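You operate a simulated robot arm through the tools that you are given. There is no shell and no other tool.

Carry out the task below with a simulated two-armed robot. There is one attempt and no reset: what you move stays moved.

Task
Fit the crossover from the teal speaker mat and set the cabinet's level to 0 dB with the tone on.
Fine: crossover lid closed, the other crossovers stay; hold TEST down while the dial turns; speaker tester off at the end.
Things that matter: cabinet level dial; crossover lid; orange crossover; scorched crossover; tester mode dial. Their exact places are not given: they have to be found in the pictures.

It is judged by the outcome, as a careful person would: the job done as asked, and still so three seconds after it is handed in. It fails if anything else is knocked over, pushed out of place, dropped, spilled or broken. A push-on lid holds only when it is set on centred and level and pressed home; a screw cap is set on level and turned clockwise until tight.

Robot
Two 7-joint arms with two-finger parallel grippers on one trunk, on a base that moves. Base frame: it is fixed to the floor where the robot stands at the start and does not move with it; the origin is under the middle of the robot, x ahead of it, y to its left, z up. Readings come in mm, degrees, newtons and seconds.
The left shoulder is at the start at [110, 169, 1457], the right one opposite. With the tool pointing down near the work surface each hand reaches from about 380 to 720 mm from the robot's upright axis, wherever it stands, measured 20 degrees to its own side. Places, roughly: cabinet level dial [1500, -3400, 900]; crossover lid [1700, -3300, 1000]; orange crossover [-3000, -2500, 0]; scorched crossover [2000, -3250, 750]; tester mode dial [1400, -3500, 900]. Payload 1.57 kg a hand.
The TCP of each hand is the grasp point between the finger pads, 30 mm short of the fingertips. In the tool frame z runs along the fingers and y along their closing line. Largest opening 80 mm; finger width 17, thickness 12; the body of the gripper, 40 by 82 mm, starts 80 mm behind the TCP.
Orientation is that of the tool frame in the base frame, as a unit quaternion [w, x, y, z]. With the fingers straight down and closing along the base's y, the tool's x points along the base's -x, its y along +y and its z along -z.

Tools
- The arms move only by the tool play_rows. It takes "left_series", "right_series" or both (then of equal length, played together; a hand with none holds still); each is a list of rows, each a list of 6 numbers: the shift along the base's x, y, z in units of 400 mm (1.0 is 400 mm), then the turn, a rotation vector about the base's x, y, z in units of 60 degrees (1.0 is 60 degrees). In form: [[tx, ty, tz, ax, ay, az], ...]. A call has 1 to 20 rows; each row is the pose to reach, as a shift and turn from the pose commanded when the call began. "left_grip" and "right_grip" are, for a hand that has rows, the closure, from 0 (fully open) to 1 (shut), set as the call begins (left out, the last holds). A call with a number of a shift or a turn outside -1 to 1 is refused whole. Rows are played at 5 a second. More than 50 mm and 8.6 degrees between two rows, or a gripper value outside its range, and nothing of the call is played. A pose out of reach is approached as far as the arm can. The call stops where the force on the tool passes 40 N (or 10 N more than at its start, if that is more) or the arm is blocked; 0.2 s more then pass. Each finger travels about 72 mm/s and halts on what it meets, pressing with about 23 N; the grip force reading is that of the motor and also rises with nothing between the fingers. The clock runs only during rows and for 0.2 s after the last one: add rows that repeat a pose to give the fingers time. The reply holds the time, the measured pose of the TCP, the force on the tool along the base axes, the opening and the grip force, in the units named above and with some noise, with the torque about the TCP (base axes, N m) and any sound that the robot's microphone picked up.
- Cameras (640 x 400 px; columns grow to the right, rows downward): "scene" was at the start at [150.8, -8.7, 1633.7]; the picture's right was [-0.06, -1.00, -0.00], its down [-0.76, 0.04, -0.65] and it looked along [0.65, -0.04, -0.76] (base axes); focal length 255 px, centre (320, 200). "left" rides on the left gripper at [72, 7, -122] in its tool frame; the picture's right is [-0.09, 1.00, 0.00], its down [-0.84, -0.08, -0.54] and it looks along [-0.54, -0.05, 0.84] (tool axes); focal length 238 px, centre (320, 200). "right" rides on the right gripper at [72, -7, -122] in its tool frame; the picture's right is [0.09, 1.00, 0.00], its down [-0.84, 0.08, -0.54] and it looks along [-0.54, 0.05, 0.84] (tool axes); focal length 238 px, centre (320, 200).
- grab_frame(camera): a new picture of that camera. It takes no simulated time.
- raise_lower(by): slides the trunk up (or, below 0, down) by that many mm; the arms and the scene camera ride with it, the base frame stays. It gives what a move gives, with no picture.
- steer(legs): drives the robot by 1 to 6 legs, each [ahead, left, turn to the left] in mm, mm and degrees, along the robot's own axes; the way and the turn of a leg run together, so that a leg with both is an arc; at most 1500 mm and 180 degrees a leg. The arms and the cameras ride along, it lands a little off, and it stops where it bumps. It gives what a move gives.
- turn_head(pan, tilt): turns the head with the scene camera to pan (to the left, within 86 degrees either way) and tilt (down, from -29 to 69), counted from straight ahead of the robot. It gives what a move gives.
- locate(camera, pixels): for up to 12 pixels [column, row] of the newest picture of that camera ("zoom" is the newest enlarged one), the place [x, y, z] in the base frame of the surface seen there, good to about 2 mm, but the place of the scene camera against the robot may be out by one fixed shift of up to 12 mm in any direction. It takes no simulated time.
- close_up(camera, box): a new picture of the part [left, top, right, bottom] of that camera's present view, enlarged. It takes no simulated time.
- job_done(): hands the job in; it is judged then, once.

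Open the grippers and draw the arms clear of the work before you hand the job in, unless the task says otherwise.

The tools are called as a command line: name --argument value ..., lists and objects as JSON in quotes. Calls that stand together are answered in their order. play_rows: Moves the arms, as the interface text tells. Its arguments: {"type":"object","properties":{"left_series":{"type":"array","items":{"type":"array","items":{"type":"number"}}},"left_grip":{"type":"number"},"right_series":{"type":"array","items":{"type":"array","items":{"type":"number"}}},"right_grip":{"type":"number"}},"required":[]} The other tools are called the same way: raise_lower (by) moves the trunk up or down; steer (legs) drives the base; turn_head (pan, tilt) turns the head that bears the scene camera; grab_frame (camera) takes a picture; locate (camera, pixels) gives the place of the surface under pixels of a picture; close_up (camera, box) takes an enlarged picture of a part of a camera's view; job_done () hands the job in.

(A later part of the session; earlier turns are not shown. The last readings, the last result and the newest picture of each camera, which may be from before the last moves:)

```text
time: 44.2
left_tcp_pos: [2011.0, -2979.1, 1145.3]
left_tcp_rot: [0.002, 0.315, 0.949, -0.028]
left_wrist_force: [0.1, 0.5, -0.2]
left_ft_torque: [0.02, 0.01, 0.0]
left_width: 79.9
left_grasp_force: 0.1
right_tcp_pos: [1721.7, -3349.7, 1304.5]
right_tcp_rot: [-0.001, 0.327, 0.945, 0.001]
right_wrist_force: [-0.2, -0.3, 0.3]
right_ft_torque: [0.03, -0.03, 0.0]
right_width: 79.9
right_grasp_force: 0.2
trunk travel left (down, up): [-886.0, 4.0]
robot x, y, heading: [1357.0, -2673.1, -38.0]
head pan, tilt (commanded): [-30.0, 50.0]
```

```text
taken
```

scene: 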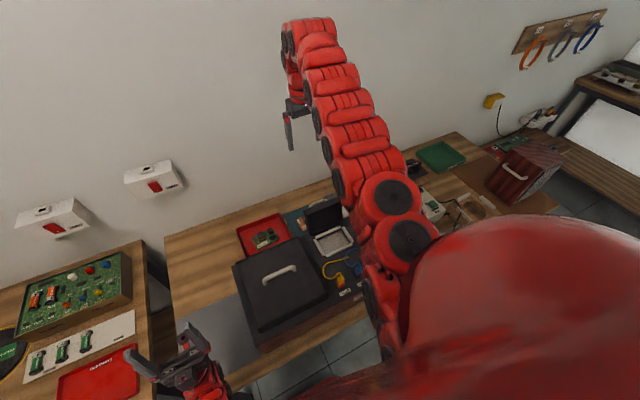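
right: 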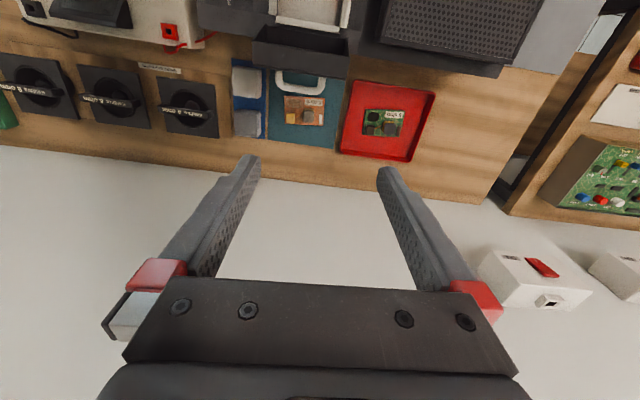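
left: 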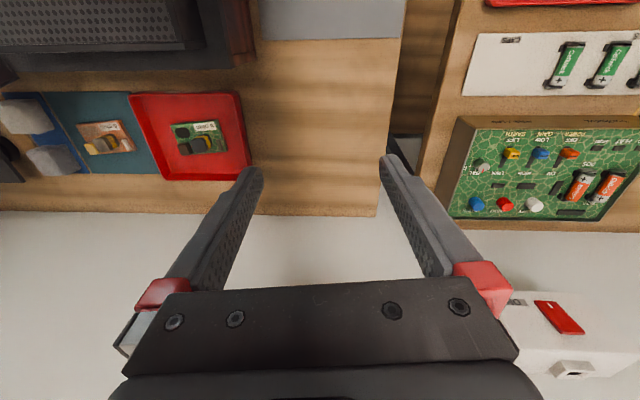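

Left tool now points down. I check the wall and clearance points before strafing right.

locate --camera "left" --pixels '[[300, 216], [350, 217], [300, 250], [240, 20], [200, 60], [160, 10], [300, 30], [380, 36]]'

steer --legs '[[0, -610, 0]]'

turn_head --pan 0 --tilt 55

grab_frame --camera "scene"

```text
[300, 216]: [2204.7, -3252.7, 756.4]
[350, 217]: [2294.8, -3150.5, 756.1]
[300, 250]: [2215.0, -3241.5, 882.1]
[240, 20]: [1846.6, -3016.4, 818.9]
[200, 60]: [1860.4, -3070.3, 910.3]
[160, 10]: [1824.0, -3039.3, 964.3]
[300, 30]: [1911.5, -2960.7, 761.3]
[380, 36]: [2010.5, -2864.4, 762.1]
```

```text
time: 47.6
left_tcp_pos: [1643.3, -3452.5, 1145.0]
left_tcp_rot: [0.003, 0.306, 0.952, -0.03]
left_wrist_force: [0.3, 0.5, 0.6]
left_ft_torque: [0.01, 0.01, -0.03]
left_width: 79.8
left_grasp_force: 0.1
right_tcp_pos: [1360.2, -3830.5, 1304.7]
right_tcp_rot: [-0.001, 0.318, 0.948, 0.0]
right_wrist_force: [0.3, -0.3, -0.1]
right_ft_torque: [0.0, 0.02, 0.0]
right_width: 79.9
right_grasp_force: 0.0
trunk travel left (down, up): [-886.0, 4.0]
robot x, y, heading: [982.7, -3164.6, -36.8]
head pan, tilt (commanded): [-30.0, 50.0]
```

```text
time: 48.6
left_tcp_pos: [1642.2, -3453.0, 1144.7]
left_tcp_rot: [0.003, 0.306, 0.951, -0.029]
left_wrist_force: [0.4, 0.7, -0.2]
left_ft_torque: [0.0, 0.01, -0.01]
left_width: 80.0
left_grasp_force: 0.2
right_tcp_pos: [1361.2, -3830.8, 1304.6]
right_tcp_rot: [0.001, 0.318, 0.948, 0.0]
right_wrist_force: [0.5, -0.4, -0.1]
right_ft_torque: [0.04, 0.0, 0.01]
right_width: 79.7
right_grasp_force: 0.1
trunk travel left (down, up): [-886.0, 4.0]
robot x, y, heading: [985.0, -3164.0, -36.7]
head pan, tilt (commanded): [0.0, 55.0]
```

```text
taken
```

scene: 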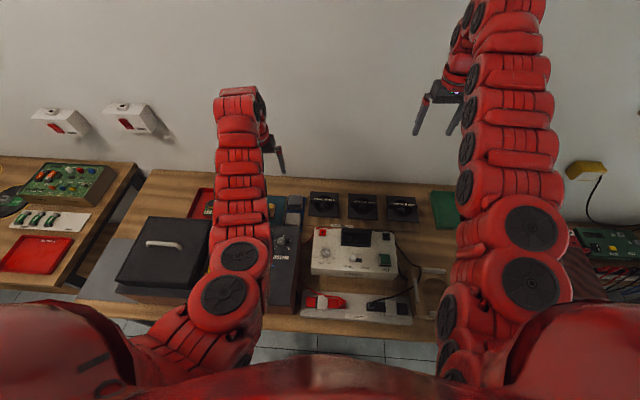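

Between the arms, the tester is visible at (355,255). I zoom on it and the strip below.

close_up --camera "scene" --box '[290, 185, 430, 275]'

close_up --camera "scene" --box '[290, 250, 430, 340]'

close_up --camera "scene" --box '[180, 180, 320, 280]'

```text
4.44 times, centred on (360, 230) of scene
```

zoom: 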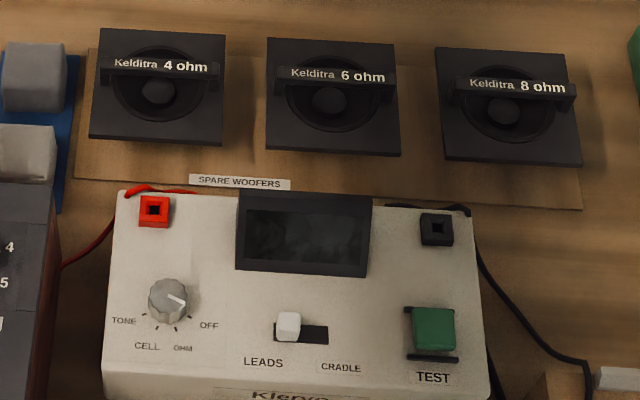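

```text
4.44 times, centred on (360, 295) of scene
```

zoom: 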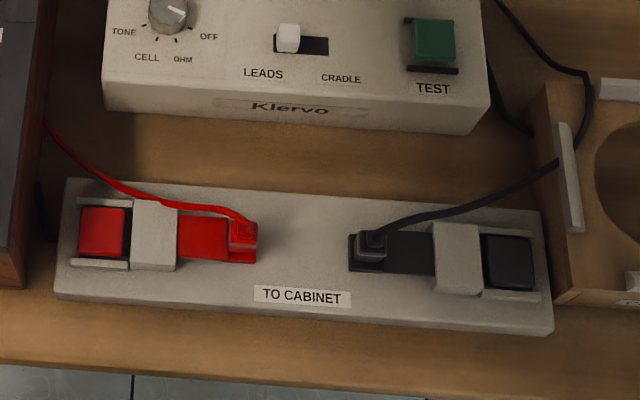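

```text
4.00 times, centred on (250, 230) of scene
```

zoom: 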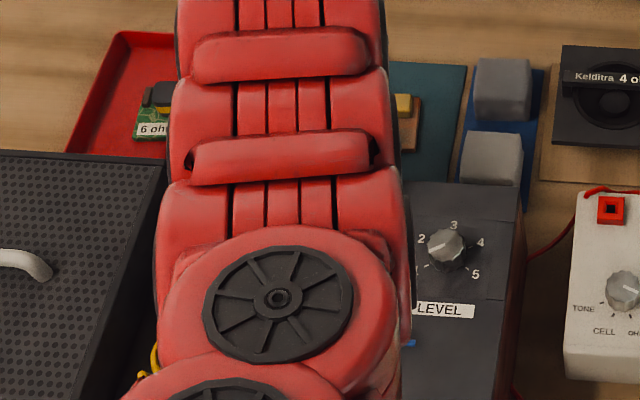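

The tester dial points at OFF (right), with TONE at the far left via OHM and CELL clockwise; slide is at LEADS; TEST is the green button. I drive ahead 130 mm to bring the crossover in reach, correcting heading slightly.

steer --legs '[[130, 0, -1.2]]'

```text
time: 49.9
left_tcp_pos: [1727.0, -3541.4, 1141.2]
left_tcp_rot: [0.0, 0.32, 0.947, -0.028]
left_wrist_force: [-0.4, -0.3, -0.3]
left_ft_torque: [0.04, 0.04, 0.04]
left_width: 80.1
left_grasp_force: 0.1
right_tcp_pos: [1434.0, -3912.1, 1300.1]
right_tcp_rot: [-0.002, 0.332, 0.943, 0.001]
right_wrist_force: [0.5, -0.4, -0.8]
right_ft_torque: [0.05, 0.05, 0.01]
right_width: 80.1
right_grasp_force: 0.1
trunk travel left (down, up): [-886.0, 4.0]
robot x, y, heading: [1071.4, -3226.7, -38.7]
head pan, tilt (commanded): [0.0, 55.0]
stopped in leg 1: the robot was blocked; the commanded pose is now the measured one
```

The base is blocked at u≈2832. I back off 12 mm and shift left ~90 mm so the left shoulder lines up with the crossover, then view from the left camera.

steer --legs '[[-12, 90, 0.7]]'

grab_frame --camera "left"

close_up --camera "left" --box '[200, 0, 460, 170]'

```text
time: 51.0
left_tcp_pos: [1771.1, -3458.4, 1143.3]
left_tcp_rot: [0.002, 0.314, 0.949, -0.028]
left_wrist_force: [-0.1, -0.1, -0.2]
left_ft_torque: [-0.01, -0.01, 0.01]
left_width: 80.2
left_grasp_force: 0.1
right_tcp_pos: [1481.6, -3830.6, 1302.8]
right_tcp_rot: [-0.001, 0.326, 0.945, 0.002]
right_wrist_force: [-0.1, 0.7, 0.6]
right_ft_torque: [0.03, -0.03, -0.01]
right_width: 79.6
right_grasp_force: 0.1
trunk travel left (down, up): [-886.0, 4.0]
robot x, y, heading: [1119.7, -3149.2, -38.2]
head pan, tilt (commanded): [0.0, 55.0]
```

```text
taken
```

left: 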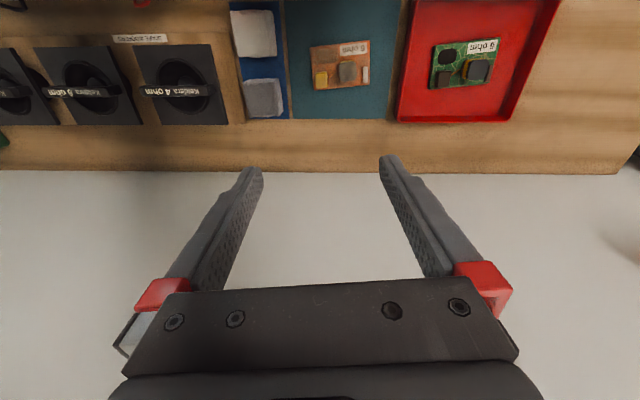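

```text
2.35 times, centred on (330, 85) of left
```

zoom: 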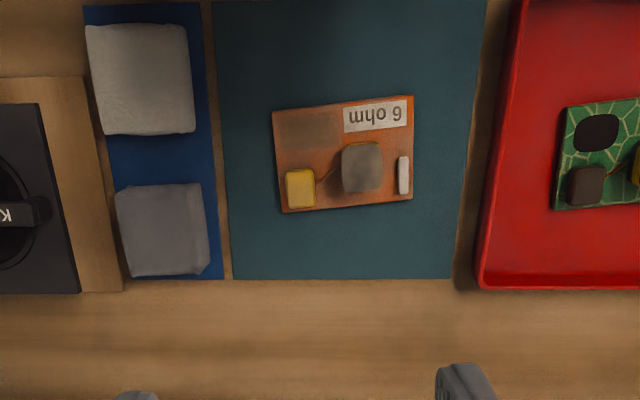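

The left camera now has a clear view of the orange board. I locate its corners and parts.

locate --camera "zoom" --pixels '[[277, 114], [410, 100], [409, 196], [285, 208], [360, 168], [345, 150], [378, 150], [378, 188], [345, 190], [300, 188], [403, 175], [340, 260]]'

```text
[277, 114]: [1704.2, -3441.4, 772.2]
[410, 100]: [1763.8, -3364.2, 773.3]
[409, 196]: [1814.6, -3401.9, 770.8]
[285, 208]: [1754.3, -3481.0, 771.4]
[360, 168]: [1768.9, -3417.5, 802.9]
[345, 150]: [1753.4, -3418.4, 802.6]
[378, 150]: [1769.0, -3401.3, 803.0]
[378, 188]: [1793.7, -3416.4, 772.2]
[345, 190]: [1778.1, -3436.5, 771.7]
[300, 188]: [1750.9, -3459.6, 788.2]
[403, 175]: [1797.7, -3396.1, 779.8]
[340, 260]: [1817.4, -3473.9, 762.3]
```

Board corners give centre ≈(1759,−3422), coil top at (1769,−3417,803). I now pull the left hand back ~170 mm to view the bay and lid from its camera.

play_rows --left_series '[[-0.08, 0.0625, 0, 0, 0, 0], [-0.16, 0.125, 0, 0, 0, 0], [-0.24, 0.1875, 0, 0, 0, 0], [-0.32, 0.25, 0, 0, 0, 0], [-0.33, 0.26, 0, 0, 0, 0]]'

grab_frame --camera "left"

```text
time: 52.2
left_tcp_pos: [1715.4, -3414.0, 1122.1]
left_tcp_rot: [0.002, 0.315, 0.949, -0.03]
left_wrist_force: [0.8, -0.7, 0.7]
left_ft_torque: [-0.02, 0.01, 0.02]
left_width: 79.9
left_grasp_force: 0.0
left hand out of reach, approached as far as the arm can: row 2, 3, 4, 5
right_tcp_pos: [1481.1, -3827.1, 1304.2]
right_tcp_rot: [-0.001, 0.326, 0.945, 0.001]
right_wrist_force: [-0.1, 0.0, -0.1]
right_ft_torque: [-0.03, 0.0, 0.0]
right_width: 80.2
right_grasp_force: 0.1
trunk travel left (down, up): [-886.0, 4.0]
robot x, y, heading: [1118.5, -3153.4, -38.0]
head pan, tilt (commanded): [0.0, 55.0]
```

```text
taken
```

left: 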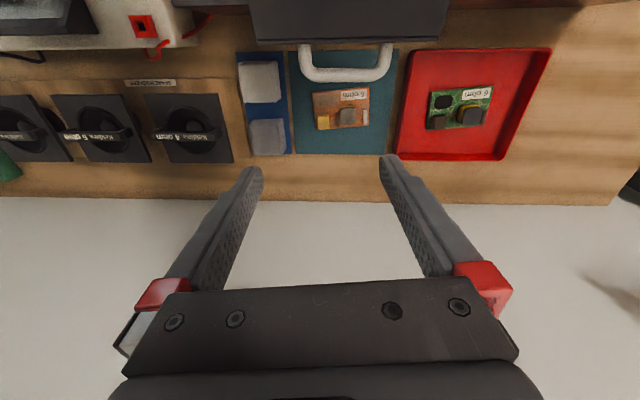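

Inner reach is limited at this height. I check the scene view now with the head aimed at the bay.

turn_head --pan 20 --tilt 60

grab_frame --camera "scene"

```text
time: 53.0
left_tcp_pos: [1716.5, -3413.6, 1122.3]
left_tcp_rot: [0.003, 0.315, 0.949, -0.029]
left_wrist_force: [0.1, 0.6, -0.1]
left_ft_torque: [0.01, 0.0, -0.02]
left_width: 80.0
left_grasp_force: 0.1
right_tcp_pos: [1481.6, -3827.0, 1304.7]
right_tcp_rot: [0.0, 0.326, 0.945, 0.001]
right_wrist_force: [0.0, 0.0, -0.2]
right_ft_torque: [-0.01, -0.02, -0.03]
right_width: 80.0
right_grasp_force: 0.0
trunk travel left (down, up): [-886.0, 4.0]
robot x, y, heading: [1120.3, -3152.5, -37.6]
head pan, tilt (commanded): [20.0, 60.0]
```

```text
taken
```

scene: 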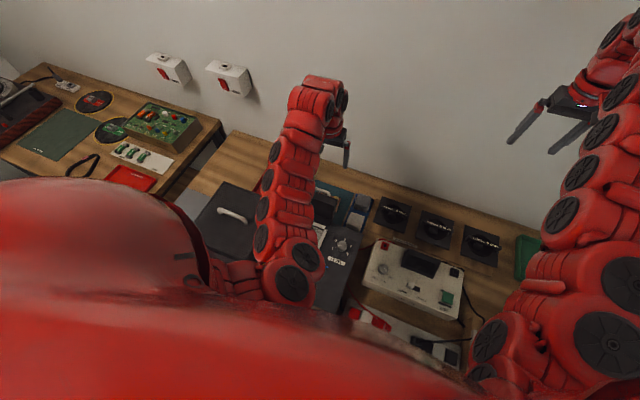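

I use the earlier right-camera picture (still its newest) to locate lid edge points around (255–350, 30–78).

locate --camera "right" --pixels '[[275, 12], [345, 22], [272, 3], [350, 3], [262, 40], [340, 52], [256, 62], [345, 74], [300, 50], [300, 62], [278, 80], [325, 85]]'

```text
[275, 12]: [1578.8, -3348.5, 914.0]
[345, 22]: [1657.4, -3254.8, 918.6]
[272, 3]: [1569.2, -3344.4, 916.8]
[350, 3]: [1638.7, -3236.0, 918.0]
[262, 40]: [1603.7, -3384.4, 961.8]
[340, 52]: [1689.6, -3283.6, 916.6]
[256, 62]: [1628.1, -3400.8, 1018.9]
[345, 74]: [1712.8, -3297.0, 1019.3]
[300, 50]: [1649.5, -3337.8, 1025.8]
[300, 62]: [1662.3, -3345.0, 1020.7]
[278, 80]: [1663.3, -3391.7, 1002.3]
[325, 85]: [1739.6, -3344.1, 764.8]
```

Lid top is at z≈1019–1026, u≈3356–3380, v −1677…−1543, handle out to u≈3415. To gain forward reach for the left shoulder, I rotate the base right 25° and shift slightly left.

steer --legs '[[-20, 70, 0], [0, 0, -25]]'

turn_head --pan 40 --tilt 55

grab_frame --camera "scene"

grab_frame --camera "left"

```text
time: 55.3
left_tcp_pos: [1579.7, -3550.1, 1122.4]
left_tcp_rot: [-0.003, 0.503, 0.864, -0.029]
left_wrist_force: [-0.5, 0.6, 0.4]
left_ft_torque: [-0.01, 0.04, 0.01]
left_width: 80.0
left_grasp_force: 0.2
right_tcp_pos: [1200.1, -3835.4, 1303.5]
right_tcp_rot: [0.001, 0.513, 0.858, 0.002]
right_wrist_force: [-0.8, 0.0, -0.4]
right_ft_torque: [0.0, 0.0, 0.01]
right_width: 80.0
right_grasp_force: 0.0
trunk travel left (down, up): [-886.0, 4.0]
robot x, y, heading: [1141.4, -3067.7, -61.6]
head pan, tilt (commanded): [20.0, 60.0]
```

```text
time: 56.2
left_tcp_pos: [1582.6, -3549.5, 1122.6]
left_tcp_rot: [-0.004, 0.503, 0.864, -0.029]
left_wrist_force: [0.4, 0.7, -0.3]
left_ft_torque: [0.01, -0.01, 0.0]
left_width: 79.8
left_grasp_force: 0.1
right_tcp_pos: [1202.4, -3835.4, 1304.4]
right_tcp_rot: [0.001, 0.513, 0.858, 0.0]
right_wrist_force: [-0.2, 1.2, 0.0]
right_ft_torque: [0.02, -0.01, 0.01]
right_width: 80.1
right_grasp_force: 0.1
trunk travel left (down, up): [-886.0, 4.0]
robot x, y, heading: [1137.2, -3073.0, -61.5]
head pan, tilt (commanded): [40.0, 55.0]
```

```text
taken
```

scene: 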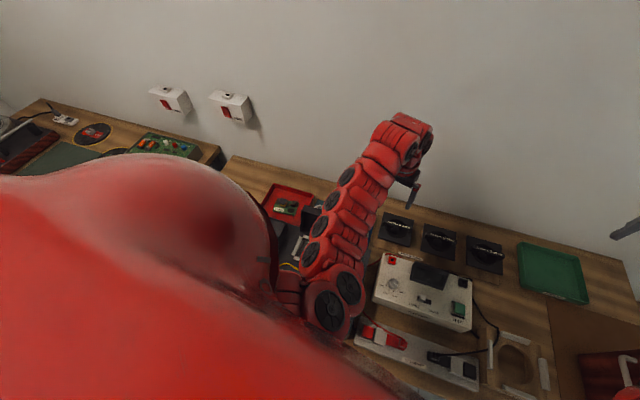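

```text
taken
```

left: 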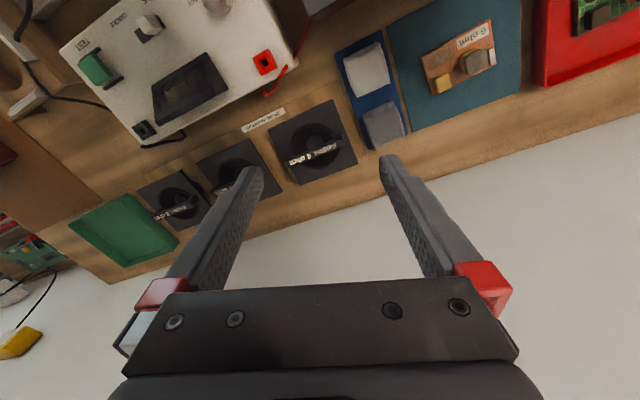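

Robot is now at heading −61.5° with the left shoulder close to the target. I move the left hand above the coil (1769,−3417) at the current height, yawing ~23° and levelling the tool.

play_rows --left_series '[[0.078, 0.055, 0, 0.008, -0.004, 0.063], [0.155, 0.11, 0, 0.017, -0.008, 0.126], [0.233, 0.165, 0, 0.025, -0.012, 0.189], [0.311, 0.22, 0, 0.033, -0.017, 0.252], [0.388, 0.275, 0, 0.042, -0.021, 0.315], [0.466, 0.33, 0, 0.05, -0.025, 0.378], [0.466, 0.33, 0, 0.05, -0.025, 0.378]]' --left_grip 0.3

grab_frame --camera "left"

```text
time: 57.8
left_tcp_pos: [1764.5, -3419.0, 1123.4]
left_tcp_rot: [0.0, 0.323, 0.947, 0.0]
left_wrist_force: [0.1, -0.5, -0.5]
left_ft_torque: [-0.01, -0.01, 0.02]
left_width: 56.1
left_grasp_force: 0.0
right_tcp_pos: [1200.8, -3836.0, 1304.7]
right_tcp_rot: [0.0, 0.513, 0.859, 0.001]
right_wrist_force: [-0.5, 0.3, 0.0]
right_ft_torque: [-0.02, 0.0, -0.02]
right_width: 80.1
right_grasp_force: 0.1
trunk travel left (down, up): [-886.0, 4.0]
robot x, y, heading: [1139.8, -3069.2, -61.5]
head pan, tilt (commanded): [40.0, 55.0]
```

```text
taken
```

left: 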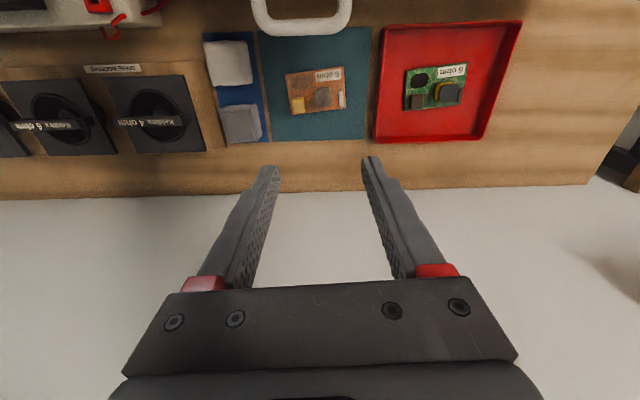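

The hand is above the board, level. I zoom to refine the coil position.

close_up --camera "left" --box '[260, 40, 380, 140]'

locate --camera "zoom" --pixels '[[285, 190], [390, 190], [280, 270], [385, 260], [335, 225], [340, 250], [150, 190], [440, 150], [450, 340], [160, 395], [300, 230], [375, 225]]'

```text
4.00 times, centred on (320, 90) of left
```

zoom: 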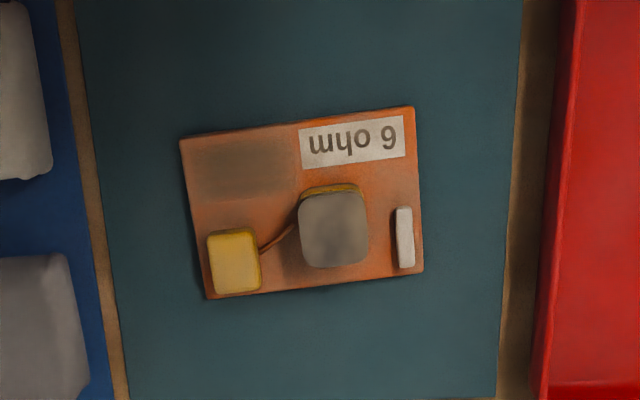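

```text
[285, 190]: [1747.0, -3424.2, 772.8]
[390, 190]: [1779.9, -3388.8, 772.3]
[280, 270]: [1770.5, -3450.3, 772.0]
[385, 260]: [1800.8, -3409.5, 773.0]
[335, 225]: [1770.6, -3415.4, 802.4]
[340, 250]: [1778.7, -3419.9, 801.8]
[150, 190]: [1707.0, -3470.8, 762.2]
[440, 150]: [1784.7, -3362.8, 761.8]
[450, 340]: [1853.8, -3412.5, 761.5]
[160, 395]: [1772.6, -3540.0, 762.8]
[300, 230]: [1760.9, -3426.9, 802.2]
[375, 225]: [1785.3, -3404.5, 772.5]
```

Coil top centre ≈(1771,−3416.5,802), ~30 mm wide; the yellow cap and white resistor flank it, so I set the opening to ~39 mm and descend first to z≈870.

play_rows --left_series '[[0.008, 0.003, -0.1, 0, 0, 0], [0.016, 0.006, -0.2, 0, 0, 0], [0.016, 0.006, -0.3, 0, 0, 0], [0.016, 0.006, -0.4, 0, 0, 0], [0.016, 0.006, -0.5, 0, 0, 0], [0.016, 0.006, -0.6, 0, 0, 0], [0.016, 0.006, -0.62, 0, 0, 0], [0.016, 0.006, -0.62, 0, 0, 0]]' --left_grip 0.51

grab_frame --camera "left"

```text
time: 59.6
left_tcp_pos: [1762.7, -3409.3, 883.3]
left_tcp_rot: [0.002, 0.323, 0.947, -0.001]
left_wrist_force: [0.3, -8.7, 15.7]
left_ft_torque: [1.97, 0.88, 0.42]
left_width: 39.2
left_grasp_force: 0.2
left hand out of reach, approached as far as the arm can: row 6, 7, 8
right_tcp_pos: [1200.3, -3835.0, 1305.5]
right_tcp_rot: [0.0, 0.513, 0.858, 0.0]
right_wrist_force: [0.6, -0.3, -0.7]
right_ft_torque: [-0.03, 0.01, -0.02]
right_width: 80.0
right_grasp_force: 0.2
trunk travel left (down, up): [-886.0, 4.0]
robot x, y, heading: [1135.5, -3074.0, -61.6]
head pan, tilt (commanded): [40.0, 55.0]
```

```text
taken
```

left: 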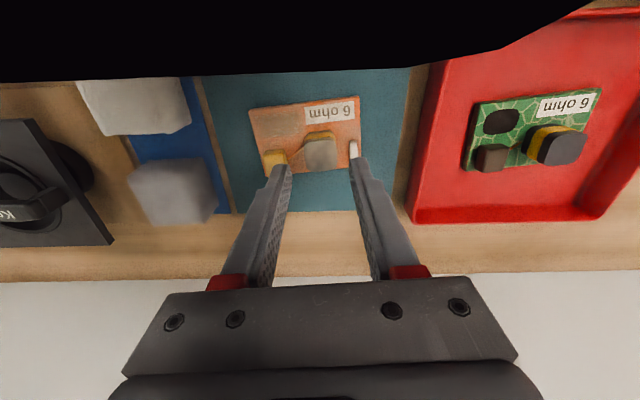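

There is a contact force (−8.7 y, +15.7 z) and the top of the camera view is blocked by black—probably the wrist/forearm is touching the lid. I raise the hand right back up.

play_rows --left_series '[[0.005, -0.004, 0.05, 0, 0, 0], [0.01, -0.008, 0.12, 0, 0, 0], [0.01, -0.008, 0.22, 0, 0, 0], [0.01, -0.008, 0.32, 0, 0, 0]]'

grab_frame --camera "left"

grab_frame --camera "scene"

```text
time: 60.6
left_tcp_pos: [1766.5, -3414.4, 1009.7]
left_tcp_rot: [0.0, 0.321, 0.947, 0.0]
left_wrist_force: [-0.2, -0.3, -0.7]
left_ft_torque: [0.0, -0.01, 0.01]
left_width: 39.4
left_grasp_force: 0.0
right_tcp_pos: [1201.3, -3835.1, 1304.0]
right_tcp_rot: [0.001, 0.513, 0.859, 0.001]
right_wrist_force: [0.4, 0.1, 0.4]
right_ft_torque: [0.0, -0.03, -0.01]
right_width: 80.1
right_grasp_force: 0.1
trunk travel left (down, up): [-886.0, 4.0]
robot x, y, heading: [1140.1, -3072.7, -61.6]
head pan, tilt (commanded): [40.0, 55.0]
```

```text
taken
```

left: 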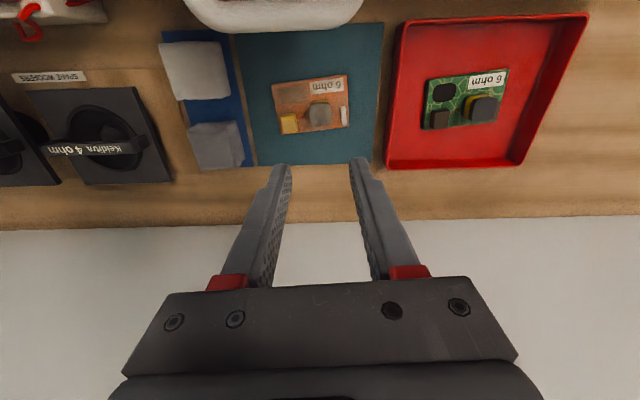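

```text
taken
```

scene: 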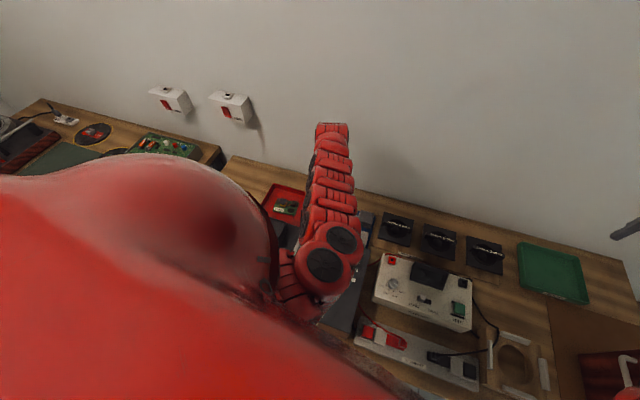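

Contact came from the camera mount (80 mm toward the robot, 120 mm up) touching the lid handle. I'll use a 90° yaw for the pick; first I lift and move back over the bay to measure it with this camera.

play_rows --left_series '[[0, 0, 0.1, 0, 0, 0], [0, 0, 0.2, 0, 0, 0], [0, 0, 0.27, 0, 0, 0], [-0.08, 0.0625, 0.28, 0, 0, 0], [-0.16, 0.125, 0.28, 0, 0, 0], [-0.24, 0.1875, 0.28, 0, 0, 0], [-0.32, 0.25, 0.28, 0, 0, 0], [-0.4, 0.3125, 0.28, 0, 0, 0], [-0.48, 0.375, 0.28, 0, 0, 0]]'

grab_frame --camera "left"

```text
time: 62.6
left_tcp_pos: [1580.5, -3267.9, 1108.5]
left_tcp_rot: [0.0, 0.317, 0.948, -0.007]
left_wrist_force: [-0.7, 0.9, -0.7]
left_ft_torque: [-0.11, -0.14, 0.02]
left_width: 39.1
left_grasp_force: 0.1
left hand out of reach, approached as far as the arm can: row 4, 5, 6, 7, 8, 9
right_tcp_pos: [1200.9, -3832.5, 1305.8]
right_tcp_rot: [0.001, 0.513, 0.859, 0.0]
right_wrist_force: [0.0, 0.4, 0.1]
right_ft_torque: [-0.04, -0.01, 0.01]
right_width: 80.1
right_grasp_force: 0.0
trunk travel left (down, up): [-886.0, 4.0]
robot x, y, heading: [1136.5, -3068.0, -61.5]
head pan, tilt (commanded): [40.0, 55.0]
```

```text
taken
```

left: 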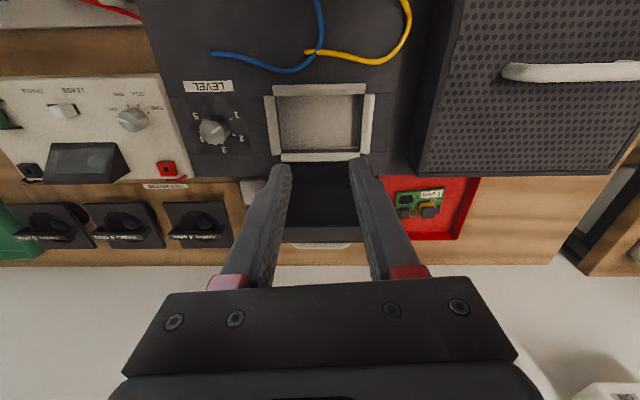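

A clear view of the bay (275–375, 85–160) and level dial (213,130). I zoom in and locate.

close_up --camera "left" --box '[240, 60, 400, 170]'

locate --camera "zoom" --pixels '[[145, 110], [495, 110], [110, 250], [530, 260], [160, 155], [480, 150], [170, 330], [480, 330], [320, 240], [320, 115], [160, 390], [485, 375]]'

close_up --camera "left" --box '[160, 60, 280, 170]'

locate --camera "zoom" --pixels '[[285, 255], [285, 290], [320, 240], [280, 330], [380, 270], [200, 300], [270, 110], [470, 350]]'

```text
3.64 times, centred on (320, 115) of left
```

zoom: 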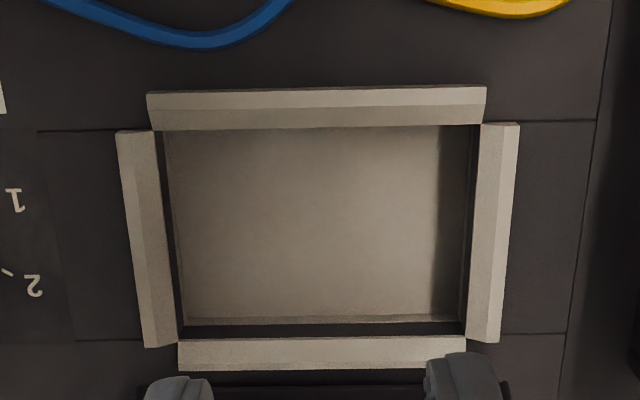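

```text
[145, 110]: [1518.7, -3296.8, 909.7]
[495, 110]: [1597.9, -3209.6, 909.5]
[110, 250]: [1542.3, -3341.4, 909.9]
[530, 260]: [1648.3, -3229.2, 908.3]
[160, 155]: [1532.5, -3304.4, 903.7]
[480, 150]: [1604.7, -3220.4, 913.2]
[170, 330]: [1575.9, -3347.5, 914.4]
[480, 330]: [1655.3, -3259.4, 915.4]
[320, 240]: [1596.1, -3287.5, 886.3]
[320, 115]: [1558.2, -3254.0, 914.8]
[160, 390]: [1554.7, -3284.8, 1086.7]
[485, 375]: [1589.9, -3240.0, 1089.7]
```

```text
3.64 times, centred on (220, 115) of left
```

zoom: 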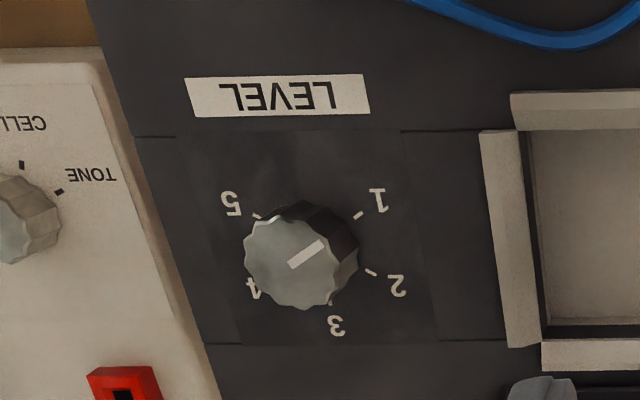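

```text
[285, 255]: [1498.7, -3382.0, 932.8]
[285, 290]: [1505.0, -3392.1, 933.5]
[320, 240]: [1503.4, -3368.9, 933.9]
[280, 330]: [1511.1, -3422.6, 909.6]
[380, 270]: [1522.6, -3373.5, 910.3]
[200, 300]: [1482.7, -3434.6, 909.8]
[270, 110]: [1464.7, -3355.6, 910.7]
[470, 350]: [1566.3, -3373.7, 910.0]
```

Bay floor is at z≈886 with chamfered frame tops at ~915. I need its inner extents more precisely.

close_up --camera "left" --box '[260, 75, 380, 165]'

locate --camera "zoom" --pixels '[[125, 125], [480, 110], [140, 345], [475, 350], [110, 110], [120, 370], [510, 105], [510, 365], [320, 100], [320, 375], [320, 350], [300, 130]]'

```text
4.44 times, centred on (320, 120) of left
```

zoom: 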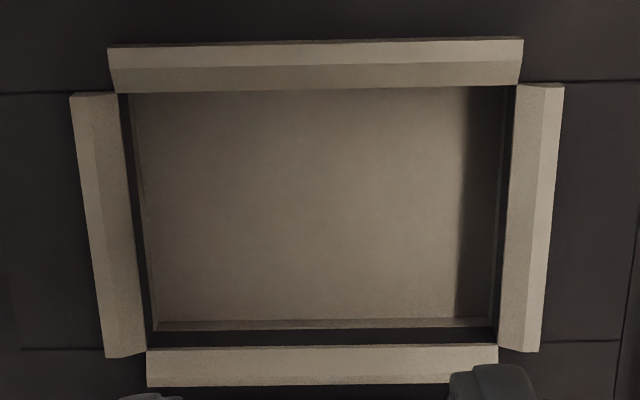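

```text
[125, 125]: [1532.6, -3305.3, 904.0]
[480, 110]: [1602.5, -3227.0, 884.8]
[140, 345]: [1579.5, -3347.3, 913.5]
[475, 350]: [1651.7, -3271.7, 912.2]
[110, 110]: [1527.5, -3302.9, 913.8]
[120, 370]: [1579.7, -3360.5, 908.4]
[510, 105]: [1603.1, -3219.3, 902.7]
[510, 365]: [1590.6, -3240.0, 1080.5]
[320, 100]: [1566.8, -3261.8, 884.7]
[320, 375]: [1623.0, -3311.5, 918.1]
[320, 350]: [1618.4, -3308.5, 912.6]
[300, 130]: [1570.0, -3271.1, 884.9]
```

I query pixels right at the inner edges of the frame strips.

locate --camera "zoom" --pixels '[[200, 90], [440, 82], [200, 352], [440, 349], [120, 150], [145, 310], [512, 150], [500, 310], [200, 70], [200, 378], [85, 150], [545, 200]]'

```text
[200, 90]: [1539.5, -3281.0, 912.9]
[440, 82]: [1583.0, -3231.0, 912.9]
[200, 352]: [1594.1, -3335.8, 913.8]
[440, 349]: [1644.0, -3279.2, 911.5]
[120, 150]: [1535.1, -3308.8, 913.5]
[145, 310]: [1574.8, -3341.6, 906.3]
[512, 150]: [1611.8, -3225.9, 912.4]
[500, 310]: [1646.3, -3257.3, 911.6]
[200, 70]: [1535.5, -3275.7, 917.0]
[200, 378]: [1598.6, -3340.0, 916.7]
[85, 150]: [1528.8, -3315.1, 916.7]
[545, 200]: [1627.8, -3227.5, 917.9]
```

The cabinet is rotated to heading ≈−41°; bay centre ≈(1590,−3282), inner ~110×75 mm, floor z≈885. I go back above the coil and begin yawing the hand −60°.

play_rows --left_series '[[0.08, -0.062, 0.01, 0, 0, 0], [0.16, -0.124, 0.01, 0, 0, 0], [0.24, -0.186, 0.01, 0, 0, 0], [0.32, -0.248, 0.01, 0, 0, 0], [0.4, -0.31, 0.01, 0, 0, 0], [0.476, -0.371, 0.01, 0, 0, 0], [0.476, -0.371, 0.01, 0, 0, -0.125], [0.476, -0.371, 0.01, 0, 0, -0.25], [0.476, -0.371, 0.01, 0, 0, -0.375], [0.476, -0.371, 0.01, 0, 0, -0.5], [0.476, -0.371, 0.01, 0, 0, -0.625], [0.476, -0.371, 0.01, 0, 0, -0.75], [0.476, -0.371, 0.01, 0, 0, -0.875], [0.476, -0.371, 0.01, 0, 0, -1.0], [0.476, -0.371, 0.01, 0, 0, -1.0]]' --left_grip 0.4

```text
time: 65.8
left_tcp_pos: [1778.0, -3419.8, 1113.9]
left_tcp_rot: [-0.001, 0.753, 0.658, -0.001]
left_wrist_force: [-0.7, -0.1, 0.3]
left_ft_torque: [-0.02, -0.01, 0.01]
left_width: 47.7
left_grasp_force: 0.0
left hand out of reach, approached as far as the arm can: row 1, 2, 3, 4, 5
right_tcp_pos: [1202.8, -3835.5, 1304.2]
right_tcp_rot: [0.001, 0.513, 0.859, 0.001]
right_wrist_force: [0.0, -0.5, 0.5]
right_ft_torque: [-0.01, 0.0, -0.01]
right_width: 80.0
right_grasp_force: 0.0
trunk travel left (down, up): [-886.0, 4.0]
robot x, y, heading: [1137.2, -3069.9, -61.6]
head pan, tilt (commanded): [40.0, 55.0]
```

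Yaw now ≈−97.7°. I turn the remaining −30°.

play_rows --left_series '[[-0.005, 0.004, 0, 0, 0, -0.125], [-0.01, 0.008, 0, 0, 0, -0.25], [-0.018, 0.008, 0, 0, 0, -0.375], [-0.018, 0.008, 0, 0, 0, -0.497], [-0.018, 0.008, 0, 0, 0, -0.497]]'

grab_frame --camera "left"

```text
time: 67.0
left_tcp_pos: [1771.5, -3416.1, 1115.6]
left_tcp_rot: [0.001, 0.896, 0.443, -0.001]
left_wrist_force: [0.5, 0.2, 0.5]
left_ft_torque: [0.0, 0.03, 0.0]
left_width: 47.8
left_grasp_force: 0.0
right_tcp_pos: [1201.9, -3835.4, 1305.6]
right_tcp_rot: [0.0, 0.513, 0.858, 0.001]
right_wrist_force: [0.1, -1.1, -0.3]
right_ft_torque: [0.01, 0.0, 0.01]
right_width: 80.1
right_grasp_force: 0.1
trunk travel left (down, up): [-886.0, 4.0]
robot x, y, heading: [1137.6, -3069.2, -61.8]
head pan, tilt (commanded): [40.0, 55.0]
```

```text
taken
```

left: 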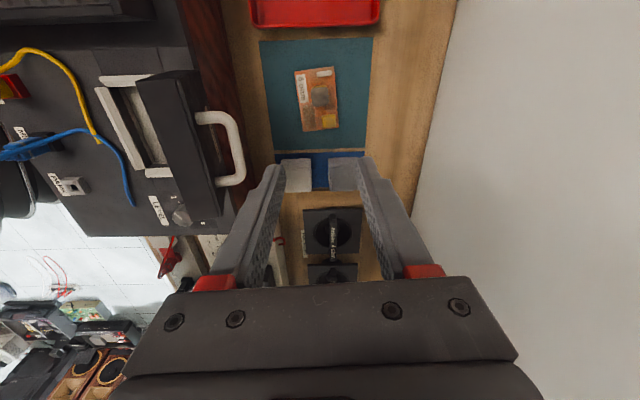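

Yaw is right. I re-locate the coil from this new viewpoint to verify.

close_up --camera "left" --box '[270, 50, 370, 150]'

locate --camera "left" --pixels '[[321, 96], [312, 96], [330, 96], [321, 88], [321, 104], [305, 72], [335, 68], [340, 125], [306, 130], [229, 150], [231, 180], [205, 120]]'

```text
4.00 times, centred on (320, 100) of left
```

zoom: 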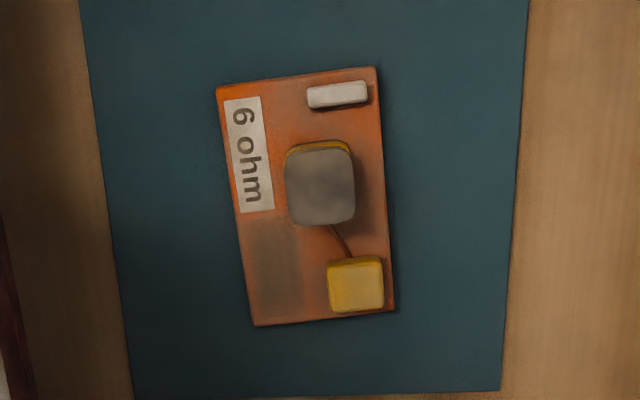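

```text
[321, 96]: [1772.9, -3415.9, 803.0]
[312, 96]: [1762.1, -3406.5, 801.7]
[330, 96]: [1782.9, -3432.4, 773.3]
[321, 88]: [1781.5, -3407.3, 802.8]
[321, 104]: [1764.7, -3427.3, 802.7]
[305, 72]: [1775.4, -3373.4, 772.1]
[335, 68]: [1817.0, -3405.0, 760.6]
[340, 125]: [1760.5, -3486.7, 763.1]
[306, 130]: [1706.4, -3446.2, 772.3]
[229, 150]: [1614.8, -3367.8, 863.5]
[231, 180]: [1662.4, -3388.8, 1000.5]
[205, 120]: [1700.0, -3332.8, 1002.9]
```

Coil centre confirmed at (1771.5,−3416.5), right under the TCP. I descend to z≈875 and check the force.

play_rows --left_series '[[0, -0.001, -0.1, 0, 0, 0], [0, -0.001, -0.2, 0, 0, 0], [0, -0.001, -0.3, 0, 0, 0], [0, -0.001, -0.4, 0, 0, 0], [0, -0.001, -0.5, 0, 0, 0], [0, -0.001, -0.6, 0, 0, 0], [0, -0.001, -0.6, 0, 0, 0]]'

grab_frame --camera "left"

```text
time: 68.6
left_tcp_pos: [1761.1, -3413.1, 883.7]
left_tcp_rot: [0.0, 0.897, 0.442, 0.001]
left_wrist_force: [-0.1, -0.3, 1.1]
left_ft_torque: [-0.01, 0.02, 0.0]
left_width: 48.2
left_grasp_force: 0.0
left hand out of reach, approached as far as the arm can: row 6, 7
right_tcp_pos: [1201.7, -3835.5, 1305.0]
right_tcp_rot: [0.001, 0.513, 0.858, 0.001]
right_wrist_force: [0.2, 0.2, -0.9]
right_ft_torque: [0.02, -0.02, -0.03]
right_width: 80.0
right_grasp_force: 0.1
trunk travel left (down, up): [-886.0, 4.0]
robot x, y, heading: [1140.9, -3072.7, -61.7]
head pan, tilt (commanded): [40.0, 55.0]
```

```text
taken
```

left: 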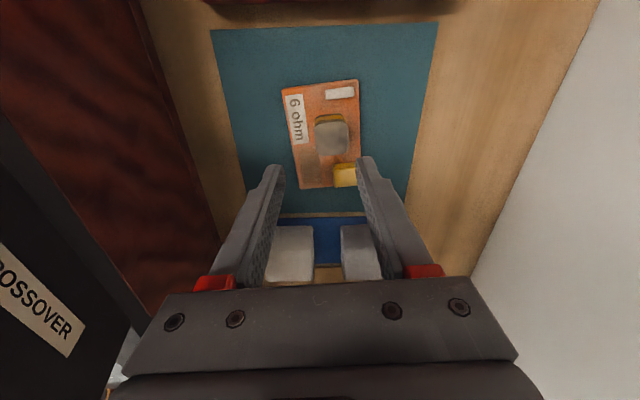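

No contact, but reach runs out at z≈884; lowering the trunk will carry the hand down in this posture. First I check the forearm's clearance to the lid in the scene view.

turn_head --pan 25 --tilt 45

grab_frame --camera "scene"

close_up --camera "scene" --box '[200, 140, 420, 320]'

```text
time: 69.3
left_tcp_pos: [1761.7, -3413.9, 883.2]
left_tcp_rot: [0.0, 0.897, 0.443, -0.001]
left_wrist_force: [0.2, 0.0, 0.3]
left_ft_torque: [-0.02, -0.02, 0.0]
left_width: 48.2
left_grasp_force: 0.0
right_tcp_pos: [1203.0, -3836.9, 1303.9]
right_tcp_rot: [0.001, 0.513, 0.859, 0.001]
right_wrist_force: [-0.4, 0.3, 0.6]
right_ft_torque: [0.0, 0.0, 0.02]
right_width: 79.8
right_grasp_force: 0.0
trunk travel left (down, up): [-886.0, 4.0]
robot x, y, heading: [1134.0, -3070.1, -61.6]
head pan, tilt (commanded): [25.0, 45.0]
```

```text
taken
```

scene: 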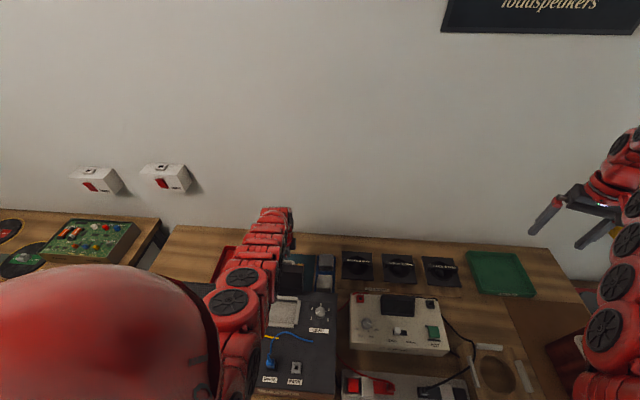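

```text
2.22 times, centred on (310, 230) of scene
```

zoom: 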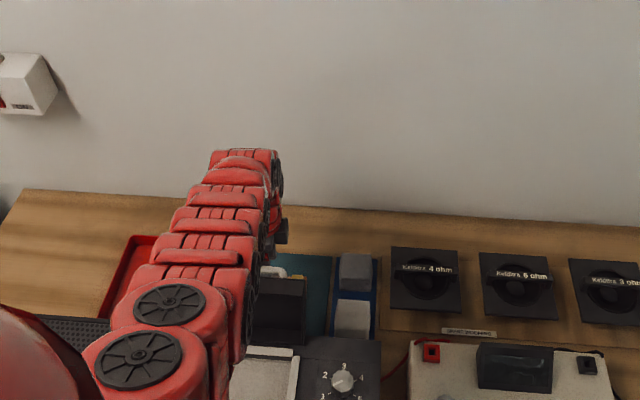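

I locate points along the forearm to judge its height over the lid.

locate --camera "zoom" --pixels '[[240, 165], [235, 195], [215, 225], [205, 255], [180, 290], [165, 310], [130, 360], [268, 240], [262, 270], [250, 310], [282, 232], [275, 300]]'

```text
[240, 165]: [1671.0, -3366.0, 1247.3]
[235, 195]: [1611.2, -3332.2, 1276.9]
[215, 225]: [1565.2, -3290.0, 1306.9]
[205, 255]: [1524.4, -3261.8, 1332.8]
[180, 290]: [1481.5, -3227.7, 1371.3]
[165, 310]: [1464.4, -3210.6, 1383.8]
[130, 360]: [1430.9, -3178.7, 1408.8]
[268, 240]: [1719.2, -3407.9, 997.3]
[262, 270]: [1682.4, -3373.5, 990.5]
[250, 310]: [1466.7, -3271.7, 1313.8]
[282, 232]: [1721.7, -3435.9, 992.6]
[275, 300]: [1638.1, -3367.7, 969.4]
```

Forearm underside is ~100 mm above the lid, so a large trunk drop would be tight. I raise the hand a bit and move the base ~30 mm closer to the bench to gain reach.

play_rows --left_series '[[0, 0, 0.06, 0, 0, 0], [0, 0, 0.12, 0, 0, 0]]'

steer --legs '[[30, 13, 0]]'

```text
time: 69.9
left_tcp_pos: [1759.5, -3413.4, 930.8]
left_tcp_rot: [0.0, 0.897, 0.442, -0.001]
left_wrist_force: [0.4, 0.9, 0.0]
left_ft_torque: [-0.04, 0.02, -0.02]
left_width: 48.0
left_grasp_force: 0.2
right_tcp_pos: [1201.4, -3834.5, 1304.1]
right_tcp_rot: [-0.001, 0.513, 0.858, 0.0]
right_wrist_force: [0.4, -1.0, -1.0]
right_ft_torque: [-0.03, 0.03, 0.04]
right_width: 80.0
right_grasp_force: 0.1
trunk travel left (down, up): [-886.0, 4.0]
robot x, y, heading: [1139.4, -3073.9, -61.5]
head pan, tilt (commanded): [25.0, 45.0]
```

```text
time: 70.8
left_tcp_pos: [1759.7, -3412.5, 929.9]
left_tcp_rot: [-0.002, 0.896, 0.445, -0.001]
left_wrist_force: [0.0, 0.2, -0.6]
left_ft_torque: [-0.03, 0.03, 0.03]
left_width: 48.1
left_grasp_force: 0.1
right_tcp_pos: [1205.7, -3839.3, 1304.2]
right_tcp_rot: [0.0, 0.51, 0.86, 0.001]
right_wrist_force: [-0.9, 0.0, 0.4]
right_ft_torque: [-0.02, -0.04, -0.02]
right_width: 79.7
right_grasp_force: 0.0
trunk travel left (down, up): [-886.0, 4.0]
robot x, y, heading: [1138.2, -3076.2, -61.3]
head pan, tilt (commanded): [25.0, 45.0]
stopped in leg 1: the robot was blocked; the commanded pose is now the measured one
```

The base is already at its limit here. I measure the forearm's width from the same zoomed picture to decide how far the trunk may be lowered.

locate --camera "zoom" --pixels '[[175, 220], [255, 228], [195, 190], [262, 200], [212, 155], [272, 160], [280, 175], [272, 210], [283, 240], [262, 262], [255, 262], [285, 262]]'

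```text
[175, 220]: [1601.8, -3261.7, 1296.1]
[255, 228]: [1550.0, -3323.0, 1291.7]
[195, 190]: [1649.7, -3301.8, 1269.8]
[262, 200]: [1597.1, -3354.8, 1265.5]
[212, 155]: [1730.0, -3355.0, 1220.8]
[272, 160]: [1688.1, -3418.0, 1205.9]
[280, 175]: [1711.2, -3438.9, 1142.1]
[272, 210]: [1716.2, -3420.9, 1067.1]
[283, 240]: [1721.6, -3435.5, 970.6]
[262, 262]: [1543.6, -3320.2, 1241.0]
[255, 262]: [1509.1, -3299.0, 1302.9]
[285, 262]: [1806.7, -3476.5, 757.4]
```

The forearm is ~90 mm thick, so its underside stays ~50 mm above the lid after an 85 mm drop. I set the hand exactly over the coil at z≈905 first.

play_rows --left_series '[[0.015, -0.005, -0.03, 0, 0, -0.01], [0.03, -0.01, -0.062, 0, 0, -0.02], [0.03, -0.01, -0.062, 0, 0, -0.02]]'

```text
time: 71.5
left_tcp_pos: [1771.4, -3415.6, 908.3]
left_tcp_rot: [-0.001, 0.9, 0.436, 0.0]
left_wrist_force: [-0.3, -1.3, -0.1]
left_ft_torque: [-0.02, -0.02, 0.01]
left_width: 48.2
left_grasp_force: 0.1
right_tcp_pos: [1204.8, -3835.9, 1304.5]
right_tcp_rot: [0.001, 0.51, 0.86, 0.0]
right_wrist_force: [-0.9, 0.1, -0.3]
right_ft_torque: [0.02, -0.02, -0.02]
right_width: 80.1
right_grasp_force: 0.0
trunk travel left (down, up): [-886.0, 4.0]
robot x, y, heading: [1136.6, -3075.7, -61.0]
head pan, tilt (commanded): [25.0, 45.0]
```

Over the coil at z=908. I lower the trunk by 60 mm and check.

raise_lower --by -60

grab_frame --camera "left"

grab_frame --camera "scene"

```text
time: 72.5
left_tcp_pos: [1772.1, -3415.8, 847.3]
left_tcp_rot: [0.0, 0.9, 0.436, -0.002]
left_wrist_force: [0.5, 0.6, 0.6]
left_ft_torque: [-0.02, 0.01, 0.02]
left_width: 48.2
left_grasp_force: 0.1
right_tcp_pos: [1205.3, -3837.0, 1244.4]
right_tcp_rot: [0.001, 0.511, 0.86, 0.0]
right_wrist_force: [-0.1, -0.1, -0.3]
right_ft_torque: [-0.03, -0.05, 0.03]
right_width: 80.0
right_grasp_force: 0.1
trunk travel left (down, up): [-826.0, 64.0]
robot x, y, heading: [1133.8, -3073.9, -61.3]
head pan, tilt (commanded): [25.0, 45.0]
```

```text
taken
```

left: 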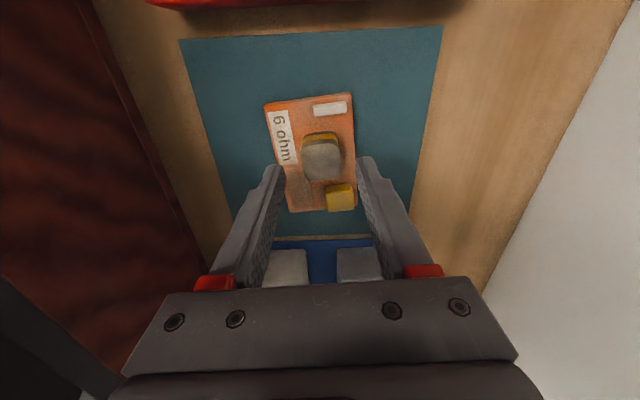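

```text
taken
```

scene: 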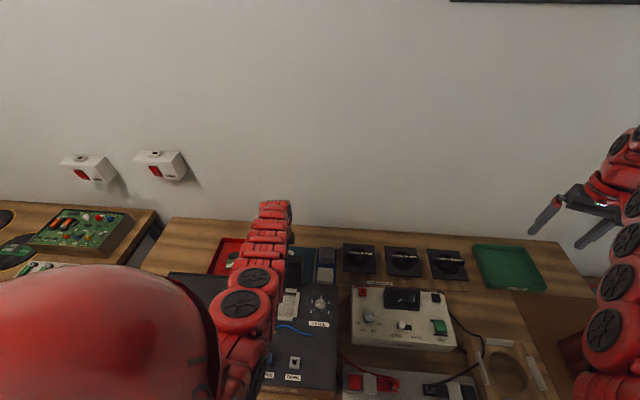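

The coil sits centred between the fingers (321,158). I lower the trunk 36 mm more.

raise_lower --by -36

grab_frame --camera "left"

```text
time: 73.3
left_tcp_pos: [1771.3, -3415.8, 811.7]
left_tcp_rot: [0.0, 0.9, 0.436, -0.001]
left_wrist_force: [0.0, -0.4, 0.7]
left_ft_torque: [0.01, 0.0, 0.01]
left_width: 48.1
left_grasp_force: 0.0
right_tcp_pos: [1204.8, -3836.3, 1209.3]
right_tcp_rot: [0.0, 0.511, 0.86, 0.0]
right_wrist_force: [0.0, 0.2, 0.1]
right_ft_torque: [0.04, 0.0, 0.02]
right_width: 80.0
right_grasp_force: 0.0
trunk travel left (down, up): [-790.0, 100.0]
robot x, y, heading: [1139.9, -3075.3, -61.5]
head pan, tilt (commanded): [25.0, 45.0]
```

```text
taken
```

left: 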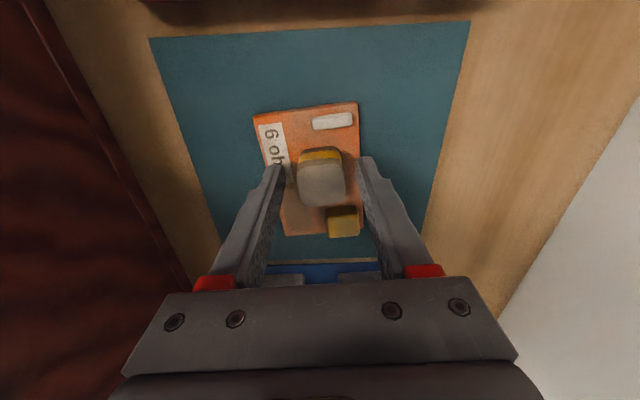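

Fingers straddle the coil at TCP z=811.7. I close the left gripper with rows that hold the pose.

play_rows --left_series '[[0, 0, 0, 0, 0, 0], [0, 0, 0, 0, 0, 0], [0, 0, 0, 0, 0, 0], [0, 0, 0, 0, 0, 0], [0, 0, 0, 0, 0, 0]]' --left_grip 1.0

grab_frame --camera "left"

```text
time: 74.5
left_tcp_pos: [1771.3, -3415.6, 811.1]
left_tcp_rot: [-0.001, 0.9, 0.436, -0.001]
left_wrist_force: [0.5, -0.3, 3.0]
left_ft_torque: [-0.09, -0.13, 0.02]
left_width: 31.8
left_grasp_force: 22.8
right_tcp_pos: [1204.7, -3837.3, 1208.9]
right_tcp_rot: [0.0, 0.511, 0.86, 0.0]
right_wrist_force: [-0.4, -0.9, -0.2]
right_ft_torque: [0.01, 0.0, 0.02]
right_width: 80.3
right_grasp_force: 0.1
trunk travel left (down, up): [-790.0, 100.0]
robot x, y, heading: [1134.8, -3074.9, -61.3]
head pan, tilt (commanded): [25.0, 45.0]
```

```text
taken
```

left: 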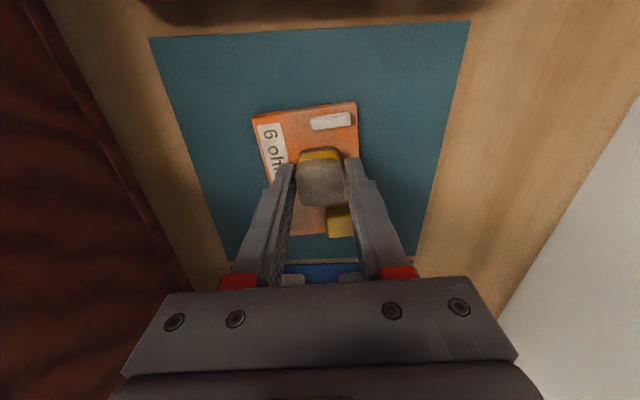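

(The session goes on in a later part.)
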